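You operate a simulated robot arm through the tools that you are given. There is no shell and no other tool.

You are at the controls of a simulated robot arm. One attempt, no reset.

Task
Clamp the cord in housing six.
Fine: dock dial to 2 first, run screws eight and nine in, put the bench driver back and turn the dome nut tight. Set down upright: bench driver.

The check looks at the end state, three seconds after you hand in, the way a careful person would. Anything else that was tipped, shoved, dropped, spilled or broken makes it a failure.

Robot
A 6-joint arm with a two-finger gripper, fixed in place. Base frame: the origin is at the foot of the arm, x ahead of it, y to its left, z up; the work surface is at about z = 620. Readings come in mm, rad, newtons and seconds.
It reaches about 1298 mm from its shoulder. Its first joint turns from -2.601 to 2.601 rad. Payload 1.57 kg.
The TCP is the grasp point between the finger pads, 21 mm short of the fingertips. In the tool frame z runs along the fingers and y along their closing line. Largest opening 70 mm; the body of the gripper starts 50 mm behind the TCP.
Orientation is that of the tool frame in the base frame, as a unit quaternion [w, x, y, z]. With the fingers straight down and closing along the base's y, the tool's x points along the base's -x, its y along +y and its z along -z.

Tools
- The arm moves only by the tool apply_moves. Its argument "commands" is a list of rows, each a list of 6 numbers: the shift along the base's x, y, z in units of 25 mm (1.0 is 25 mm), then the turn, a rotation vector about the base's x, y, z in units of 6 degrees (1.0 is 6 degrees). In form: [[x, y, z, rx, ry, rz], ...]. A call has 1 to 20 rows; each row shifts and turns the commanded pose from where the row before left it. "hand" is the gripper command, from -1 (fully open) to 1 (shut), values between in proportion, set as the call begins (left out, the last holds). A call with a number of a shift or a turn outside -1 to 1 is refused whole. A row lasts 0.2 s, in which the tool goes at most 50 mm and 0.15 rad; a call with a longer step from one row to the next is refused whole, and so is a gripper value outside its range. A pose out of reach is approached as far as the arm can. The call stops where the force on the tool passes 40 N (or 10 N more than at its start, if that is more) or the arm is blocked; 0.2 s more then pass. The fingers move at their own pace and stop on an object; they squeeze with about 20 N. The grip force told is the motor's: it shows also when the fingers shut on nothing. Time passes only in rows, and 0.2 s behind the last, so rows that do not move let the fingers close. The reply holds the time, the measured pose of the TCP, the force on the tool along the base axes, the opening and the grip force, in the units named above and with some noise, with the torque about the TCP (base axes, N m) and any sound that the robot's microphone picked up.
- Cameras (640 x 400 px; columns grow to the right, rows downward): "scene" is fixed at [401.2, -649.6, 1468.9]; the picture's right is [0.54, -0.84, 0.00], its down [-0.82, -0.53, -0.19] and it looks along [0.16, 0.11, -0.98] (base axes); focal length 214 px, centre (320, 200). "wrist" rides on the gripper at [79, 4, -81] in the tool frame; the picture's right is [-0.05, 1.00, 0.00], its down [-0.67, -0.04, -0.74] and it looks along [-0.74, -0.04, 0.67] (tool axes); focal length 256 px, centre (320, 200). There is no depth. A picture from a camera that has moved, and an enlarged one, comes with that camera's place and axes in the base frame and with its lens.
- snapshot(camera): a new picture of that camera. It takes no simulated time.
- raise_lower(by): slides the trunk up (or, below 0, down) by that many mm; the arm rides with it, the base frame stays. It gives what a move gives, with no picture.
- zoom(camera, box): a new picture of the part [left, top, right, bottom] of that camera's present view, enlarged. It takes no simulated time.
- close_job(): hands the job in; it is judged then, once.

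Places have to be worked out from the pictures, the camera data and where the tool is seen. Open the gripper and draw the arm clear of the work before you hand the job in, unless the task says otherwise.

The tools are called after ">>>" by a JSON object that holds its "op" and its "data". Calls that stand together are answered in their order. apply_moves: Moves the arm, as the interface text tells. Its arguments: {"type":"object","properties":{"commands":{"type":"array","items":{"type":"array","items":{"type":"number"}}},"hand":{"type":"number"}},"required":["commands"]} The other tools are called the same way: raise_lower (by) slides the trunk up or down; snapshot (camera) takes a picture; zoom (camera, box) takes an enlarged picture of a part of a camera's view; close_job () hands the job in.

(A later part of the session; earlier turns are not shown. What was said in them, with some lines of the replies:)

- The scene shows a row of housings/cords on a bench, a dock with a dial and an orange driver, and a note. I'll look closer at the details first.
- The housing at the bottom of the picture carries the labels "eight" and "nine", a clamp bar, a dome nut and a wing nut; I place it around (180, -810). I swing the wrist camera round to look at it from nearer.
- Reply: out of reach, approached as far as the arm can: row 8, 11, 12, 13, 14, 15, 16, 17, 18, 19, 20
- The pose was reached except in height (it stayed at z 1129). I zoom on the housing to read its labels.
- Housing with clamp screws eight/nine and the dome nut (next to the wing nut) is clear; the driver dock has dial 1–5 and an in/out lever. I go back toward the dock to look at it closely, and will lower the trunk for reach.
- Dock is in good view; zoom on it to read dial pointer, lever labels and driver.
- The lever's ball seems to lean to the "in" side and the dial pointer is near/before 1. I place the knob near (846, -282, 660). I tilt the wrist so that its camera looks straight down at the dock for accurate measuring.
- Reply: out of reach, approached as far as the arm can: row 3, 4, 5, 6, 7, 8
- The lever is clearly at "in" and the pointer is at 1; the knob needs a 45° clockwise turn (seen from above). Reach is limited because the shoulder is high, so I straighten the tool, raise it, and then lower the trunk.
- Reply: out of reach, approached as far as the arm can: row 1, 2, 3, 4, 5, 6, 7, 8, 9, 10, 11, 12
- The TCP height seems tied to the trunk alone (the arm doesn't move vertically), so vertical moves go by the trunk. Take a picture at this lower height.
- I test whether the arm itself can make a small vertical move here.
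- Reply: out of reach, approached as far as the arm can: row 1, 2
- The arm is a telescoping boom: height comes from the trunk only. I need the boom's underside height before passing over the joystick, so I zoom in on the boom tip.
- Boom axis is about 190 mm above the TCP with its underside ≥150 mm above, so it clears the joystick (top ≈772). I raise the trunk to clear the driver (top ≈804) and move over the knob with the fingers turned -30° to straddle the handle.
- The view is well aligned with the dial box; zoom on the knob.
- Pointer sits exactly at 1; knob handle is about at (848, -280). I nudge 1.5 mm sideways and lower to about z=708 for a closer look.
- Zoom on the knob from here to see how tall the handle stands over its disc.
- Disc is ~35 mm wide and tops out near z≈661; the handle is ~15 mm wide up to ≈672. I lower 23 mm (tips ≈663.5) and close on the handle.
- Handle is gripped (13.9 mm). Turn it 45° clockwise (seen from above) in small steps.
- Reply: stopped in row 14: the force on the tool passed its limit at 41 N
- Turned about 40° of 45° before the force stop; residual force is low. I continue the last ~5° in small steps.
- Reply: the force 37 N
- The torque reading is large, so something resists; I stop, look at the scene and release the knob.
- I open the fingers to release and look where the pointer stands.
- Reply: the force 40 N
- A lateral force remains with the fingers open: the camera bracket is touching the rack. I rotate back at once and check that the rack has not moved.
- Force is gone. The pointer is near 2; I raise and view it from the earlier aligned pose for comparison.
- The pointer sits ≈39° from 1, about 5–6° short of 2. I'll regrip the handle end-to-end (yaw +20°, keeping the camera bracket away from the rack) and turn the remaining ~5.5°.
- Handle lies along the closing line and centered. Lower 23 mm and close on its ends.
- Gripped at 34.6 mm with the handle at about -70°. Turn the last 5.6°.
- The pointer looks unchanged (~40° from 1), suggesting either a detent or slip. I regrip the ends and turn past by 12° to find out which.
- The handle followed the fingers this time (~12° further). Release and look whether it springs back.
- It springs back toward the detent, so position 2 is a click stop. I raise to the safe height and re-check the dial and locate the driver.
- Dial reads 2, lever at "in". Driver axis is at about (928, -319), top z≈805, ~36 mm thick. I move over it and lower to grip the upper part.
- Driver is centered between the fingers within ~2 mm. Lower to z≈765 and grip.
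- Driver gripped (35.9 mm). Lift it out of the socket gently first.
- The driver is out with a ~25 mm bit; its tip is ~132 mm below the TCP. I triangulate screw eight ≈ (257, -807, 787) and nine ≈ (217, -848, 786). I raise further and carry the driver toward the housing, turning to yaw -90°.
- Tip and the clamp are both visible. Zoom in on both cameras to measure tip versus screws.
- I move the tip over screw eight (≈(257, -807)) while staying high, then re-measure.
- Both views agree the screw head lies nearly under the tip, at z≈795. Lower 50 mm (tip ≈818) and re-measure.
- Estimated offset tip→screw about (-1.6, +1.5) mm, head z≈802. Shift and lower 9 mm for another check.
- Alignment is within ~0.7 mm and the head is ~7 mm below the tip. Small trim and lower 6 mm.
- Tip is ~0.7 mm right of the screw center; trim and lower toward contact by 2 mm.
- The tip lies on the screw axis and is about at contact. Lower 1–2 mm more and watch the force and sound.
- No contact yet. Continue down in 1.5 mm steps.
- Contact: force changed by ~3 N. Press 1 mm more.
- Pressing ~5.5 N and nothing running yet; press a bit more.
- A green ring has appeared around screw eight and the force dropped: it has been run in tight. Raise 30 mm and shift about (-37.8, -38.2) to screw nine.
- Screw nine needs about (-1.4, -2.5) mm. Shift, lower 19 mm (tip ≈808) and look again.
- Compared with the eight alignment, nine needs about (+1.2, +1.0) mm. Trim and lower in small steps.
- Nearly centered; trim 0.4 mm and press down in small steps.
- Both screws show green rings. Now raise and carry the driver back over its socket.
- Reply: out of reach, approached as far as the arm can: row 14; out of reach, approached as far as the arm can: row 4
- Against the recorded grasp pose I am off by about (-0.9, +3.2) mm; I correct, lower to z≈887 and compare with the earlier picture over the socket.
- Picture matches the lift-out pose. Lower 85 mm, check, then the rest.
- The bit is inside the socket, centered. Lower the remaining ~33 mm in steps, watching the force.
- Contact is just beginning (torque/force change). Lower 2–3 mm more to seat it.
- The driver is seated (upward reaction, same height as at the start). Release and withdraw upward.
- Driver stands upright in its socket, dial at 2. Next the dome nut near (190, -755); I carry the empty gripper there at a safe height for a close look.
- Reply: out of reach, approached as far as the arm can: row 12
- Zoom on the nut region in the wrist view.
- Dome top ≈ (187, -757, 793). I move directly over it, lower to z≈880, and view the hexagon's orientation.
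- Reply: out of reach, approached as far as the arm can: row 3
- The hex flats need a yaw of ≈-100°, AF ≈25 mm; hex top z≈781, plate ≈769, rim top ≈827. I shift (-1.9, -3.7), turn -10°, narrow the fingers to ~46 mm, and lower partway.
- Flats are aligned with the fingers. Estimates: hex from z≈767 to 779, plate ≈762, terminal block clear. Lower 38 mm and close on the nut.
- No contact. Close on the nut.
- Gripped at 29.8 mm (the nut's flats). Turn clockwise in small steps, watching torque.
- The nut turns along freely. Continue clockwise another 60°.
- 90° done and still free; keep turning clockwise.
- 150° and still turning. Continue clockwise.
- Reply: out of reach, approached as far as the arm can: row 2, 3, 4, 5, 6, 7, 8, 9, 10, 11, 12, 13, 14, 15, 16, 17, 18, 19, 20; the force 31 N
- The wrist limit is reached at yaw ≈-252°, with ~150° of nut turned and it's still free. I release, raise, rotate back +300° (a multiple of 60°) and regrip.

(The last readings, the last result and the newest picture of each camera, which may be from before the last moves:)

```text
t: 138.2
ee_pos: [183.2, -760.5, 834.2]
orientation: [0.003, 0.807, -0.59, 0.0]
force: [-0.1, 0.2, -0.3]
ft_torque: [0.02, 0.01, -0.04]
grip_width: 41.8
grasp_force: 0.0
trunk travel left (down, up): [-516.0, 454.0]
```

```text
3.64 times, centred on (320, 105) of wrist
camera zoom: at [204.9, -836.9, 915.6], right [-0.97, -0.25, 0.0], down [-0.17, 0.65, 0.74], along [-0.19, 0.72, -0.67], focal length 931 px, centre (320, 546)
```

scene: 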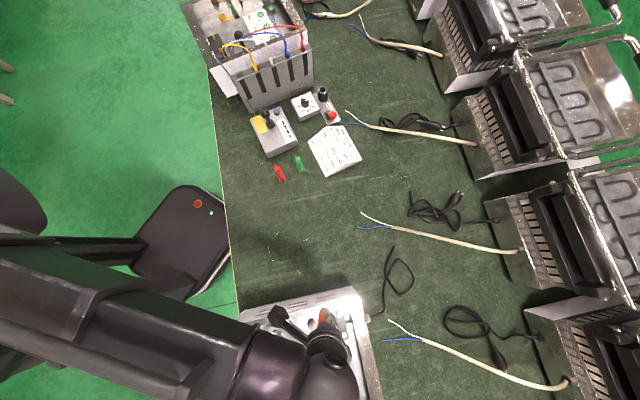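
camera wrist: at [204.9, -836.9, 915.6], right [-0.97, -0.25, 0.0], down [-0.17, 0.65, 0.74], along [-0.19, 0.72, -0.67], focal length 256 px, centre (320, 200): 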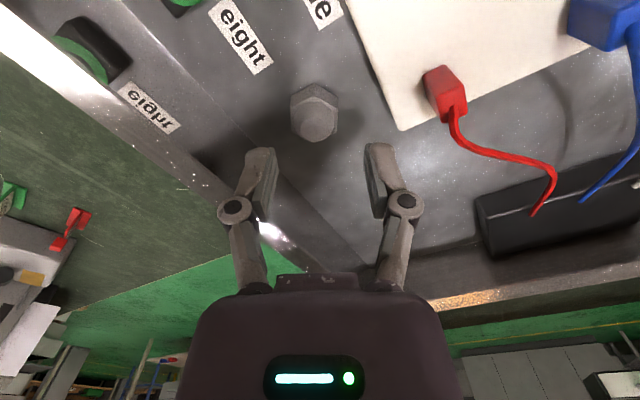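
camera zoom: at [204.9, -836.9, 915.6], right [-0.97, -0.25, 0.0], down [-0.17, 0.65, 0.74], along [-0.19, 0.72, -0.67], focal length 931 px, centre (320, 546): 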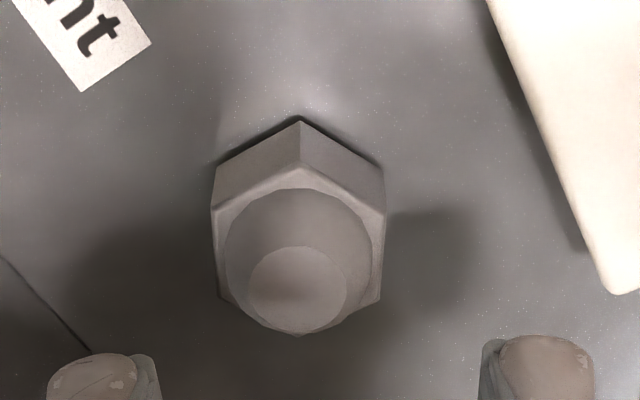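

The nut has moved down onto the plate. I re-center (+4 mm x) and rotate the wrist back +300° at this raised height.

>>> {"op": "apply_moves", "data": {"commands": [[0.08, 0.01, 0, 0, 0, 1], [0.08, 0.01, 0, 0, 0, 1], [0, 0, 0, 0, 0, 1], [0, 0, 0, 0, 0, 1], [0, 0, 0, 0, 0, 1], [0, 0, 0, 0, 0, 1], [0, 0, 0, 0, 0, 1], [0, 0, 0, 0, 0, 1], [0, 0, 0, 0, 0, 1], [0, 0, 0, 0, 0, 1], [0, 0, 0, 0, 0, 1], [0, 0, 0, 0, 0, 1], [0, 0, 0, 0, 0, 1], [0, 0, 0, 0, 0, 1], [0, 0, 0, 0, 0, 1], [0, 0, 0, 0, 0, 1], [0, 0, 0, 0, 0, 1], [0, 0, 0, 0, 0, 1], [0, 0, 0, 0, 0, 1], [0, 0, 0, 0, 0, 1]]}}

>>> {"op": "apply_moves", "data": {"commands": [[0, 0, 0, 0, 0, 1], [0, 0, 0, 0, 0, 1], [0, 0, 0, 0, 0, 1], [0, 0, 0, 0, 0, 1], [0, 0, 0, 0, 0, 1], [0, 0, 0, 0, 0, 1], [0, 0, 0, 0, 0, 1], [0, 0, 0, 0, 0, 1], [0, 0, 0, 0, 0, 1], [0, 0, 0, 0, 0, 1], [0, 0, 0, 0, 0, 1], [0, 0, 0, 0, 0, 1], [0, 0, 0, 0, 0, 1], [0, 0, 0, 0, 0, 1], [0, 0, 0, 0, 0, 1], [0, 0, 0, 0, 0, 1], [0, 0, 0, 0, 0, 1], [0, 0, 0, 0, 0, 1], [0, 0, 0, 0, 0, 1], [0, 0, 0, 0, 0, 1]]}}

>>> {"op": "apply_moves", "data": {"commands": [[0, 0, 0, 0, 0, 1], [0, 0, 0, 0, 0, 1], [0, 0, 0, 0, 0, 1], [0, 0, 0, 0, 0, 1], [0, 0, 0, 0, 0, 1], [0, 0, 0, 0, 0, 1], [0, 0, 0, 0, 0, 1], [0, 0, 0, 0, 0, 1], [0, 0, 0, 0, 0, 1], [0, 0, 0, 0, 0, 1], [0, 0, 0, 0, 0, 0]]}}

>>> {"op": "snapshot", "data": {"camera": "wrist"}}

>>> {"op": "zoom", "data": {"camera": "wrist", "box": [250, 50, 390, 160]}}

```text
t: 142.4
ee_pos: [189.6, -760.2, 833.2]
orientation: [-0.001, 0.915, 0.404, 0.003]
force: [-0.3, 0.7, 0.7]
ft_torque: [0.03, 0.0, 0.0]
grip_width: 42.2
grasp_force: 0.1
trunk travel left (down, up): [-516.0, 454.0]
```

```text
t: 146.6
ee_pos: [189.4, -758.9, 834.8]
orientation: [-0.002, 0.107, 0.994, 0.002]
force: [1.0, -0.1, 0.3]
ft_torque: [0.01, 0.02, -0.02]
grip_width: 41.8
grasp_force: 0.2
trunk travel left (down, up): [-516.0, 454.0]
```

```text
t: 149.0
ee_pos: [188.5, -760.4, 833.8]
orientation: [-0.003, -0.405, 0.914, 0.0]
force: [1.1, -0.7, -0.3]
ft_torque: [0.01, -0.01, -0.01]
grip_width: 41.9
grasp_force: 0.1
trunk travel left (down, up): [-516.0, 454.0]
```

```text
taken
camera wrist: at [133.0, -815.9, 915.6], right [-0.7, 0.71, 0.0], down [0.48, 0.47, 0.74], along [0.53, 0.52, -0.67], focal length 256 px, centre (320, 200)
```

wrist: 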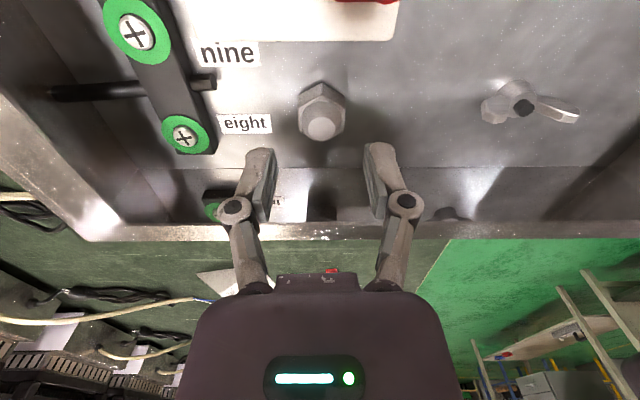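

```text
3.64 times, centred on (320, 105) of wrist
camera zoom: at [133.0, -815.9, 915.6], right [-0.7, 0.71, 0.0], down [0.48, 0.47, 0.74], along [0.53, 0.52, -0.67], focal length 931 px, centre (320, 546)
```

zoom: 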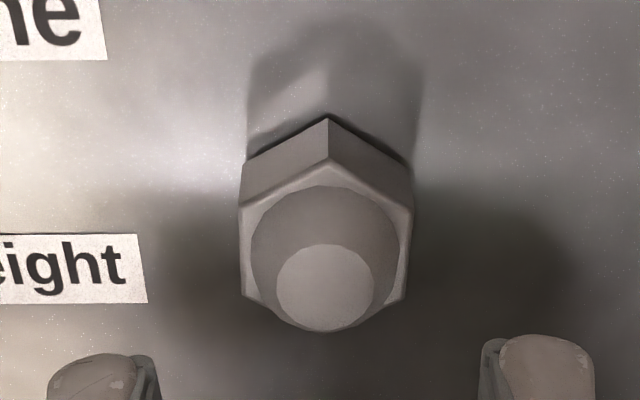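

The nut flats align again; trim (+0.4, +1.7) mm, lower 47 mm and grip.

>>> {"op": "apply_moves", "data": {"commands": [[0.016, 0.07, 0, 0, 0, 0], [0, 0, 0, 0, 0, 0]]}}

>>> {"op": "raise_lower", "data": {"by": -40}}

>>> {"op": "raise_lower", "data": {"by": -6}}

>>> {"op": "apply_moves", "data": {"commands": [[0, 0, 0, 0, 0, 0], [0, 0, 0, 0, 0, 0], [0, 0, 0, 0, 0, 0]], "hand": 1}}

>>> {"op": "snapshot", "data": {"camera": "wrist"}}

```text
t: 149.6
ee_pos: [189.7, -757.9, 834.2]
orientation: [-0.003, -0.404, 0.915, 0.001]
force: [0.4, 0.4, 0.4]
ft_torque: [-0.01, -0.01, -0.01]
grip_width: 41.9
grasp_force: 0.0
trunk travel left (down, up): [-516.0, 454.0]
```

```text
t: 150.4
ee_pos: [189.4, -759.4, 793.6]
orientation: [-0.002, -0.404, 0.915, 0.001]
force: [0.9, 0.3, 1.2]
ft_torque: [-0.02, 0.01, -0.02]
grip_width: 42.0
grasp_force: 0.0
trunk travel left (down, up): [-476.0, 494.0]
```

```text
t: 151.0
ee_pos: [189.8, -760.2, 788.0]
orientation: [-0.003, -0.404, 0.915, 0.001]
force: [-0.6, 0.1, 0.0]
ft_torque: [-0.02, 0.01, 0.01]
grip_width: 41.9
grasp_force: 0.1
trunk travel left (down, up): [-470.0, 500.0]
```

```text
t: 151.8
ee_pos: [187.9, -758.2, 789.1]
orientation: [-0.004, -0.403, 0.915, 0.001]
force: [-7.6, 7.7, -2.3]
ft_torque: [0.11, 0.26, -0.03]
grip_width: 29.3
grasp_force: 31.8
trunk travel left (down, up): [-470.0, 500.0]
```

```text
taken
camera wrist: at [133.3, -814.2, 869.9], right [-0.7, 0.71, 0.0], down [0.48, 0.47, 0.74], along [0.53, 0.52, -0.67], focal length 256 px, centre (320, 200)
```

wrist: 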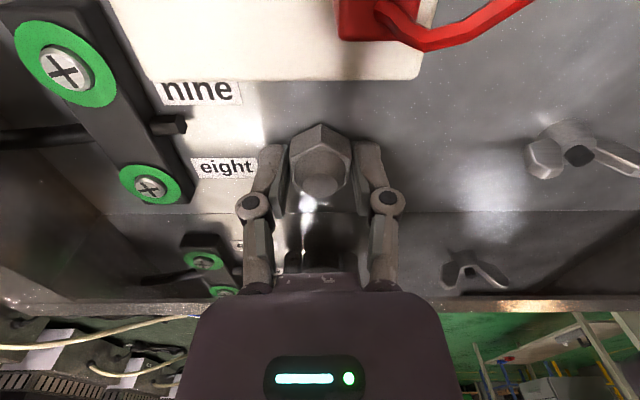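

Gripped (29.3 mm). Small recentering and turn clockwise.

>>> {"op": "apply_moves", "data": {"commands": [[-0.03, 0.03, 0, 0, 0, 0], [0, 0, 0, 0, 0, -0.5], [0, 0, 0, 0, 0, -0.5], [0, 0, 0, 0, 0, -0.5], [0, 0, 0, 0, 0, -0.5], [0, 0, 0, 0, 0, -0.5], [0, 0, 0, 0, 0, -0.5], [0, 0, 0, 0, 0, -0.5], [0, 0, 0, 0, 0, -0.5], [0, 0, 0, 0, 0, -0.5], [0, 0, 0, 0, 0, -0.5], [0, 0, 0, 0, 0, -0.5], [0, 0, 0, 0, 0, -0.5], [0, 0, 0, 0, 0, -0.5], [0, 0, 0, 0, 0, -0.5], [0, 0, 0, 0, 0, -0.5], [0, 0, 0, 0, 0, -0.5], [0, 0, 0, 0, 0, -0.5], [0, 0, 0, 0, 0, -0.5], [0, 0, 0, 0, 0, -0.5]]}}

>>> {"op": "snapshot", "data": {"camera": "wrist"}}

```text
t: 156.0
ee_pos: [188.2, -760.2, 788.0]
orientation: [-0.002, 0.084, 0.996, 0.001]
force: [2.6, -20.1, 1.1]
ft_torque: [-0.42, -0.1, 0.35]
grip_width: 30.0
grasp_force: 32.3
trunk travel left (down, up): [-470.0, 500.0]
```

```text
taken
camera wrist: at [112.3, -743.2, 868.5], right [0.22, 0.98, 0.0], down [0.65, -0.15, 0.74], along [0.72, -0.16, -0.67], focal length 256 px, centre (320, 200)
```

wrist: 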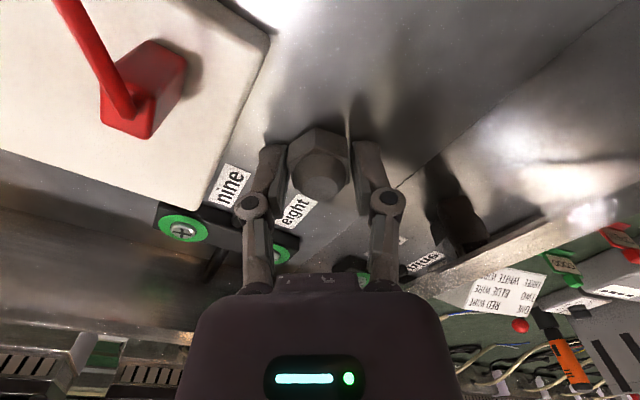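

Torque is rising (0.35 N·m). Zoom in to see whether the nut still follows the fingers.

>>> {"op": "zoom", "data": {"camera": "wrist", "box": [240, 90, 400, 220]}}

>>> {"op": "zoom", "data": {"camera": "scene", "box": [280, 285, 380, 360]}}

```text
3.08 times, centred on (320, 155) of wrist
camera zoom: at [112.3, -743.2, 868.5], right [0.22, 0.98, 0.0], down [0.65, -0.15, 0.74], along [0.72, -0.16, -0.67], focal length 788 px, centre (320, 338)
```

zoom: 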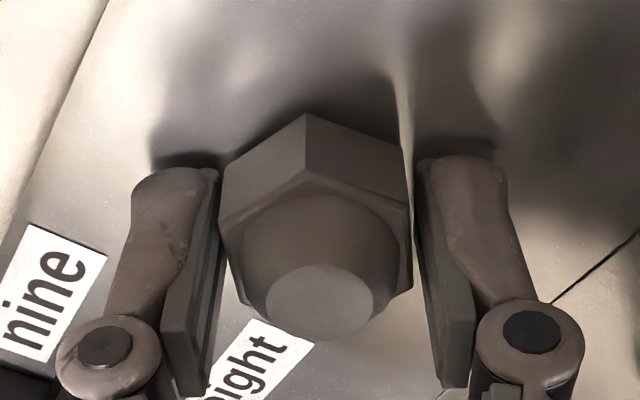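

```text
5.33 times, centred on (330, 322) of scene
camera zoom: at [401.2, -649.6, 1468.9], right [0.54, -0.84, 0.0], down [-0.82, -0.53, -0.19], along [0.16, 0.11, -0.98], focal length 1144 px, centre (267, -453)
```

zoom: 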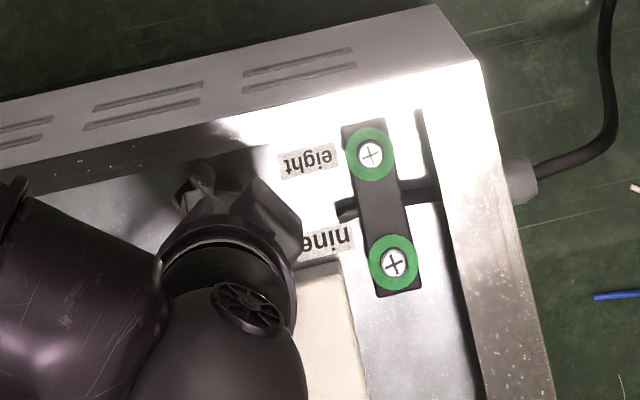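

The nut now resists and lags a few degrees. Continue in fine steps to see whether it is tight or still turning.

>>> {"op": "apply_moves", "data": {"commands": [[0, -0.04, 0, 0, 0, -0.25], [0, -0.02, 0, 0, 0, -0.25], [0, 0, 0, 0, 0, -0.25], [0, 0, 0, 0, 0, -0.25], [0, 0, 0, 0, 0, -0.25], [0, 0, 0, 0, 0, -0.25], [0, 0, 0, 0, 0, 0]]}}

>>> {"op": "zoom", "data": {"camera": "wrist", "box": [240, 90, 400, 220]}}

```text
t: 157.6
ee_pos: [189.7, -760.6, 788.3]
orientation: [-0.003, 0.159, 0.987, 0.003]
force: [0.9, 0.3, -8.2]
ft_torque: [0.07, -0.04, 0.14]
grip_width: 29.6
grasp_force: 31.9
trunk travel left (down, up): [-470.0, 500.0]
```

```text
3.08 times, centred on (320, 155) of wrist
camera zoom: at [115.7, -731.9, 869.2], right [0.37, 0.93, 0.01], down [0.62, -0.25, 0.74], along [0.69, -0.27, -0.67], focal length 788 px, centre (320, 338)
```

zoom: 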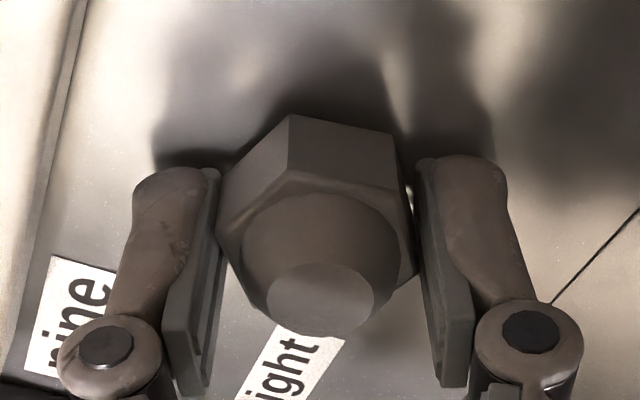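

The nut no longer follows; the fingers slip around it, so it appears seated. I release and raise to inspect.

>>> {"op": "apply_moves", "data": {"commands": [[0, 0, 0, 0, 0, 0], [0, 0, 0, 0, 0, 0], [0, 0, 0, 0, 0, 0]], "hand": -0.2}}

>>> {"op": "raise_lower", "data": {"by": 46}}

>>> {"op": "zoom", "data": {"camera": "wrist", "box": [250, 50, 390, 160]}}

>>> {"op": "snapshot", "data": {"camera": "wrist"}}

```text
t: 158.4
ee_pos: [188.8, -760.5, 789.0]
orientation: [-0.002, 0.16, 0.987, 0.002]
force: [0.0, 0.0, -0.4]
ft_torque: [0.02, -0.01, -0.03]
grip_width: 42.0
grasp_force: 0.1
trunk travel left (down, up): [-470.0, 500.0]
```

```text
t: 159.3
ee_pos: [188.4, -761.2, 834.5]
orientation: [-0.002, 0.16, 0.987, 0.002]
force: [-0.9, -0.1, 0.2]
ft_torque: [-0.01, -0.01, -0.01]
grip_width: 41.7
grasp_force: 0.1
trunk travel left (down, up): [-516.0, 454.0]
```

```text
3.64 times, centred on (320, 105) of wrist
camera zoom: at [115.4, -732.1, 915.6], right [0.37, 0.93, 0.0], down [0.62, -0.25, 0.74], along [0.69, -0.27, -0.67], focal length 931 px, centre (320, 546)
```

zoom: 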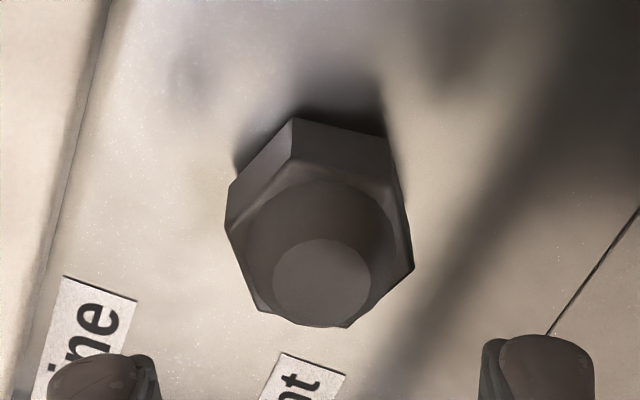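

```text
taken
camera wrist: at [115.4, -732.1, 915.6], right [0.37, 0.93, 0.0], down [0.62, -0.25, 0.74], along [0.69, -0.27, -0.67], focal length 256 px, centre (320, 200)
```

wrist: 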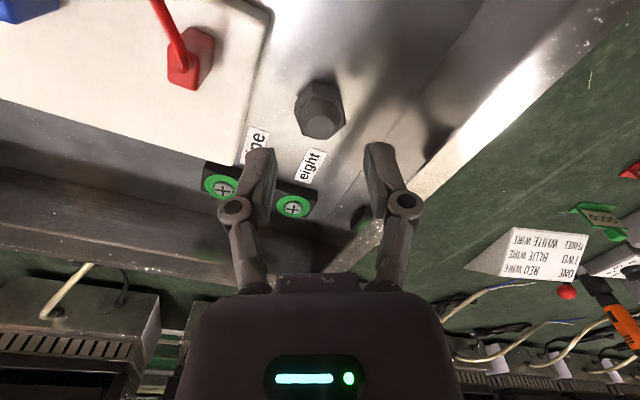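

The nut now stands ≈45° further from the second grip and stopped there. To confirm it is tight, I regrip aligned with its flats (yaw ≈+3°) and try once more.

>>> {"op": "apply_moves", "data": {"commands": [[0, 0, 0, 0, 0, 0.9], [0, 0, 0, 0, 0, 0.9], [0, 0, 0, 0, 0, 0.9], [0, 0, 0, 0, 0, 0.8], [0, 0, 0, 0, 0, 0]]}}

>>> {"op": "zoom", "data": {"camera": "wrist", "box": [250, 50, 390, 160]}}

```text
t: 160.5
ee_pos: [188.4, -761.4, 834.6]
orientation: [-0.003, -0.023, 1.0, 0.002]
force: [0.0, -0.9, -0.1]
ft_torque: [-0.04, 0.02, 0.01]
grip_width: 42.1
grasp_force: 0.0
trunk travel left (down, up): [-516.0, 454.0]
```

```text
3.64 times, centred on (320, 105) of wrist
camera zoom: at [110.0, -760.3, 915.6], right [0.01, 1.0, 0.0], down [0.67, -0.01, 0.74], along [0.74, 0.0, -0.67], focal length 931 px, centre (320, 546)
```

zoom: 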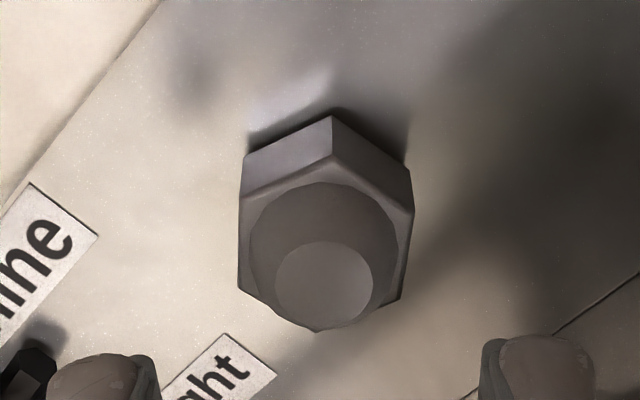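

Nearly aligned; trim (+1.5, +0.8) mm and -3°, lower and grip, then try turning.

>>> {"op": "apply_moves", "data": {"commands": [[0.06, 0.035, 0, 0, 0, -0.5], [0, 0, 0, 0, 0, 0]]}}

>>> {"op": "raise_lower", "data": {"by": -46}}

>>> {"op": "apply_moves", "data": {"commands": [[0, 0, 0, 0, 0, 0], [0, 0, 0, 0, 0, 0], [0, 0, 0, 0, 0, 0]], "hand": 1}}

>>> {"op": "zoom", "data": {"camera": "wrist", "box": [240, 90, 400, 220]}}

>>> {"op": "apply_moves", "data": {"commands": [[0, 0, 0, 0, 0, -0.25], [0, 0, 0, 0, 0, -0.25], [0, 0, 0, 0, 0, -0.25], [0, 0, 0, 0, 0, -0.25], [0, 0, 0, 0, 0, -0.25], [0, 0, 0, 0, 0, -0.25], [0, 0, 0, 0, 0, -0.25], [0, 0, 0, 0, 0, -0.25], [0, 0, 0, 0, 0, 0]]}}

>>> {"op": "zoom", "data": {"camera": "wrist", "box": [240, 90, 400, 220]}}

```text
t: 161.1
ee_pos: [189.5, -759.8, 834.9]
orientation: [-0.002, 0.004, 1.0, 0.002]
force: [-0.3, 0.7, 0.5]
ft_torque: [0.03, -0.03, -0.01]
grip_width: 42.3
grasp_force: 0.2
trunk travel left (down, up): [-516.0, 454.0]
```

```text
t: 161.9
ee_pos: [190.0, -760.7, 788.2]
orientation: [-0.002, 0.003, 1.0, 0.002]
force: [0.4, -0.6, 0.5]
ft_torque: [-0.01, 0.03, -0.01]
grip_width: 42.0
grasp_force: 0.1
trunk travel left (down, up): [-470.0, 500.0]
```

```text
t: 162.7
ee_pos: [189.0, -760.6, 789.4]
orientation: [-0.003, 0.003, 1.0, 0.002]
force: [0.7, -3.1, 4.7]
ft_torque: [0.02, 0.0, 0.1]
grip_width: 29.4
grasp_force: 32.2
trunk travel left (down, up): [-470.0, 500.0]
```

```text
3.08 times, centred on (320, 155) of wrist
camera zoom: at [111.4, -755.4, 869.9], right [0.06, 1.0, 0.0], down [0.67, -0.04, 0.74], along [0.74, -0.04, -0.67], focal length 788 px, centre (320, 338)
```

zoom: 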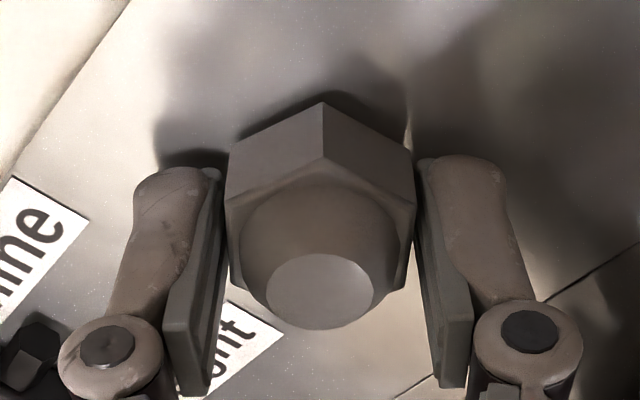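

```text
t: 164.7
ee_pos: [189.7, -760.7, 788.5]
orientation: [-0.002, 0.107, 0.994, 0.002]
force: [-1.3, -8.9, 6.4]
ft_torque: [-0.18, 0.15, 0.25]
grip_width: 29.5
grasp_force: 32.0
trunk travel left (down, up): [-470.0, 500.0]
```

```text
3.08 times, centred on (320, 155) of wrist
camera zoom: at [113.6, -739.4, 869.7], right [0.27, 0.96, 0.0], down [0.65, -0.18, 0.74], along [0.72, -0.2, -0.67], focal length 788 px, centre (320, 338)
```

zoom: 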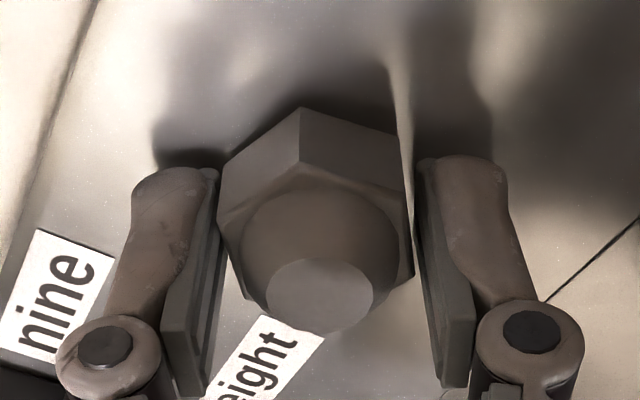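

The nut stays put while the fingers slip over it: it is tight. I release, raise clear, and inspect everything.

>>> {"op": "apply_moves", "data": {"commands": [[0, 0, 0, 0, 0, 0], [0, 0, 0, 0, 0, 0], [0, 0, 0, 0, 0, 0]], "hand": -0.2}}

>>> {"op": "raise_lower", "data": {"by": 120}}

>>> {"op": "snapshot", "data": {"camera": "wrist"}}

>>> {"op": "zoom", "data": {"camera": "wrist", "box": [250, 0, 390, 110]}}

```text
t: 165.5
ee_pos: [190.0, -759.0, 787.9]
orientation: [-0.003, 0.108, 0.994, 0.002]
force: [-0.3, 0.9, -0.5]
ft_torque: [0.04, 0.01, 0.0]
grip_width: 42.0
grasp_force: 0.0
trunk travel left (down, up): [-470.0, 500.0]
```

```text
t: 167.0
ee_pos: [189.1, -760.7, 909.1]
orientation: [-0.002, 0.108, 0.994, 0.002]
force: [0.4, -0.7, 0.6]
ft_torque: [-0.03, 0.0, -0.01]
grip_width: 42.1
grasp_force: 0.0
trunk travel left (down, up): [-590.0, 380.0]
```

```text
taken
camera wrist: at [113.9, -738.9, 989.6], right [0.27, 0.96, 0.0], down [0.65, -0.18, 0.74], along [0.72, -0.19, -0.67], focal length 256 px, centre (320, 200)
```

wrist: 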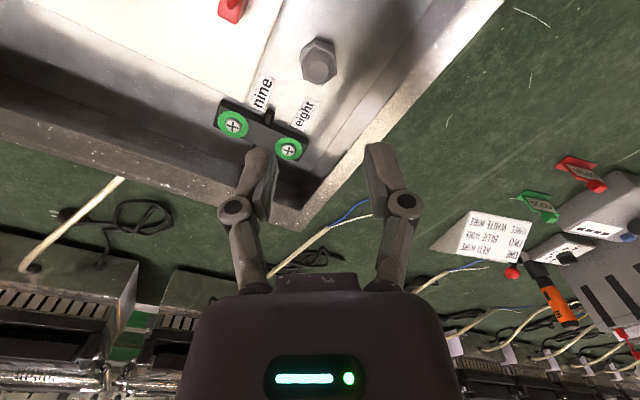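

```text
3.64 times, centred on (320, 55) of wrist
camera zoom: at [113.9, -738.9, 989.6], right [0.27, 0.96, 0.0], down [0.65, -0.18, 0.74], along [0.72, -0.19, -0.67], focal length 931 px, centre (320, 727)
```

zoom: 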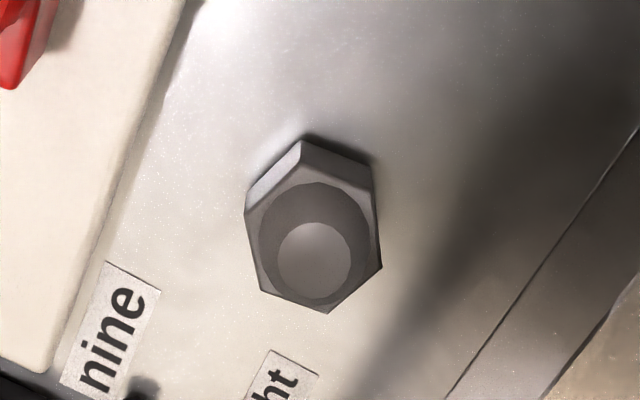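

Nut orientation is unchanged and it sits flush; both screws show green. I open fully, raise, and draw the arm away, then do a final check.

>>> {"op": "raise_lower", "data": {"by": 200}}

>>> {"op": "apply_moves", "data": {"commands": [[0.5, 0.7, 0, 0, 0, 0], [0.5, 0.7, 0, 0, 0, 0], [0.5, 0.7, 0, 0, 0, 0], [0.5, 0.7, 0, 0, 0, 0], [0.5, 0.7, 0, 0, 0, 0], [0.5, 0.7, 0, 0, 0, 0], [0.5, 0.7, 0, 0, 0, 0], [0.5, 0.7, 0, 0, 0, 0], [0.5, 0.7, 0, 0, 0, 0], [0.5, 0.7, 0, 0, 0, 0], [0.5, 0.7, 0, 0, 0, 0], [0.5, 0.7, 0, 0, 0, 0], [0.5, 0.7, 0, 0, 0, 0], [0.5, 0.7, 0, 0, 0, 0], [0.5, 0.7, 0, 0, 0, 0], [0.5, 0.7, 0, 0, 0, 0], [0.5, 0.7, 0, 0, 0, 0], [0.5, 0.7, 0, 0, 0, 0], [0, 0, 0, 0, 0, 0]], "hand": -1}}

>>> {"op": "snapshot", "data": {"camera": "scene"}}

>>> {"op": "zoom", "data": {"camera": "scene", "box": [180, 0, 370, 180]}}

>>> {"op": "zoom", "data": {"camera": "scene", "box": [220, 270, 400, 400]}}

```text
t: 169.2
ee_pos: [188.9, -760.5, 1106.9]
orientation: [-0.003, 0.108, 0.994, 0.002]
force: [0.4, -0.4, 0.1]
ft_torque: [0.03, 0.02, -0.01]
grip_width: 41.7
grasp_force: 0.0
trunk travel left (down, up): [-790.0, 180.0]
```

```text
t: 173.2
ee_pos: [413.7, -445.0, 1108.3]
orientation: [-0.002, 0.109, 0.994, 0.002]
force: [0.5, 0.1, 0.3]
ft_torque: [0.01, 0.0, 0.0]
grip_width: 69.9
grasp_force: 0.1
trunk travel left (down, up): [-790.0, 180.0]
```

```text
taken
```

scene: 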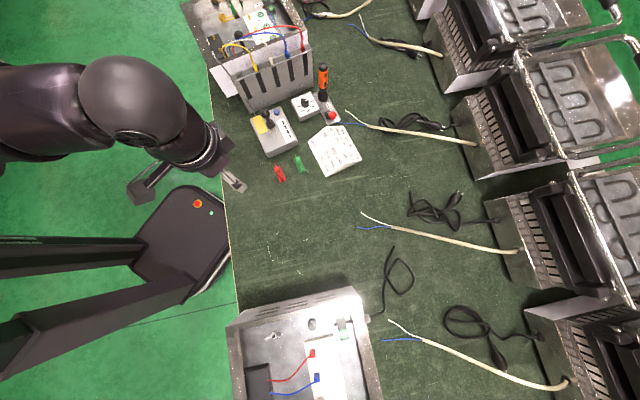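

```text
2.22 times, centred on (275, 90) of scene
camera zoom: at [401.2, -649.6, 1468.9], right [0.54, -0.84, 0.0], down [-0.82, -0.53, -0.19], along [0.16, 0.11, -0.98], focal length 477 px, centre (420, 444)
```

zoom: 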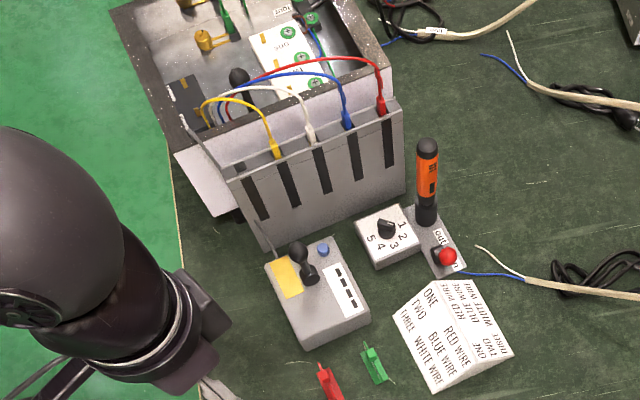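

```text
3.08 times, centred on (310, 335) of scene
camera zoom: at [401.2, -649.6, 1468.9], right [0.54, -0.84, 0.0], down [-0.82, -0.53, -0.19], along [0.16, 0.11, -0.98], focal length 660 px, centre (351, -215)
```

zoom: 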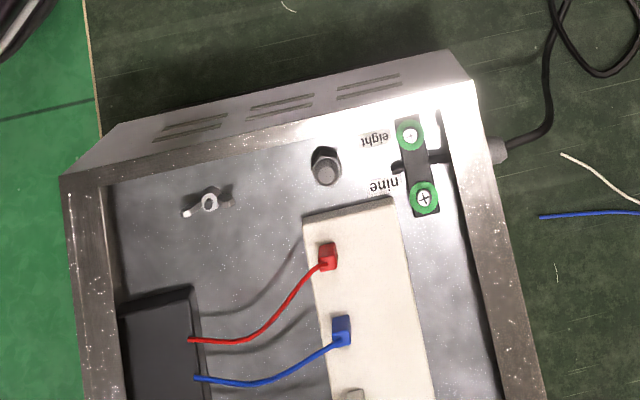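

Everything else is where it was. One last check of the dial and driver, then hand in.

>>> {"op": "zoom", "data": {"camera": "scene", "box": [280, 55, 350, 130]}}

```text
5.33 times, centred on (315, 92) of scene
camera zoom: at [401.2, -649.6, 1468.9], right [0.54, -0.84, 0.0], down [-0.82, -0.53, -0.19], along [0.16, 0.11, -0.98], focal length 1144 px, centre (347, 773)
```

zoom: 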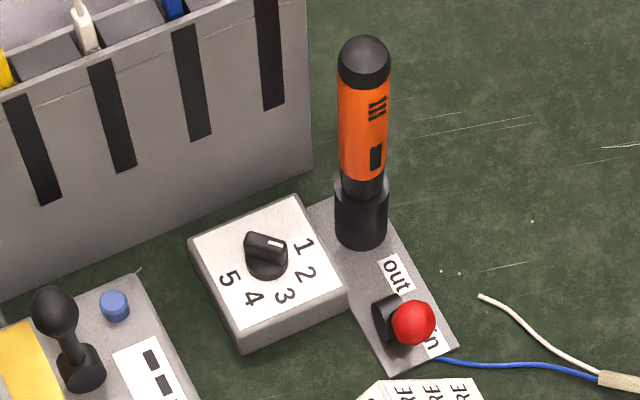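

The dial reads 2, the driver stands upright in its dock, both screws show green, the nut is tight and the arm is clear. Handing in.

>>> {"op": "close_job", "data": {}}

```text
The job is handed in.
```

The cord in housing six should now be clamped, and I've handed the job in; I haven't seen the check's result.

- **Dial:** it rests in the click stop at 2, set before the driver was used. The in/out lever was already on "in".
- **Screws eight and nine:** both are run in, and each now shows a green ring.
- **Bench driver:** it stands upright, back in its dock.
- **Dome nut:** it turned about 195° clockwise and then stopped. I gripped it again and tried to turn it further, but the fingers slipped and it stayed put. No green ring shows on it, so I'm calling it tight only because it stopped turning.
- **Housing number:** I couldn't read a "six" on it. I took it as housing six because it has screws eight and nine.

While I was turning the dial, the arm's camera bracket pressed against the wire rack beside the dock. I backed off, and in the pictures the rack and its plugs are where they were. Nothing else appears to have moved. The gripper is open and the arm is clear of the work.
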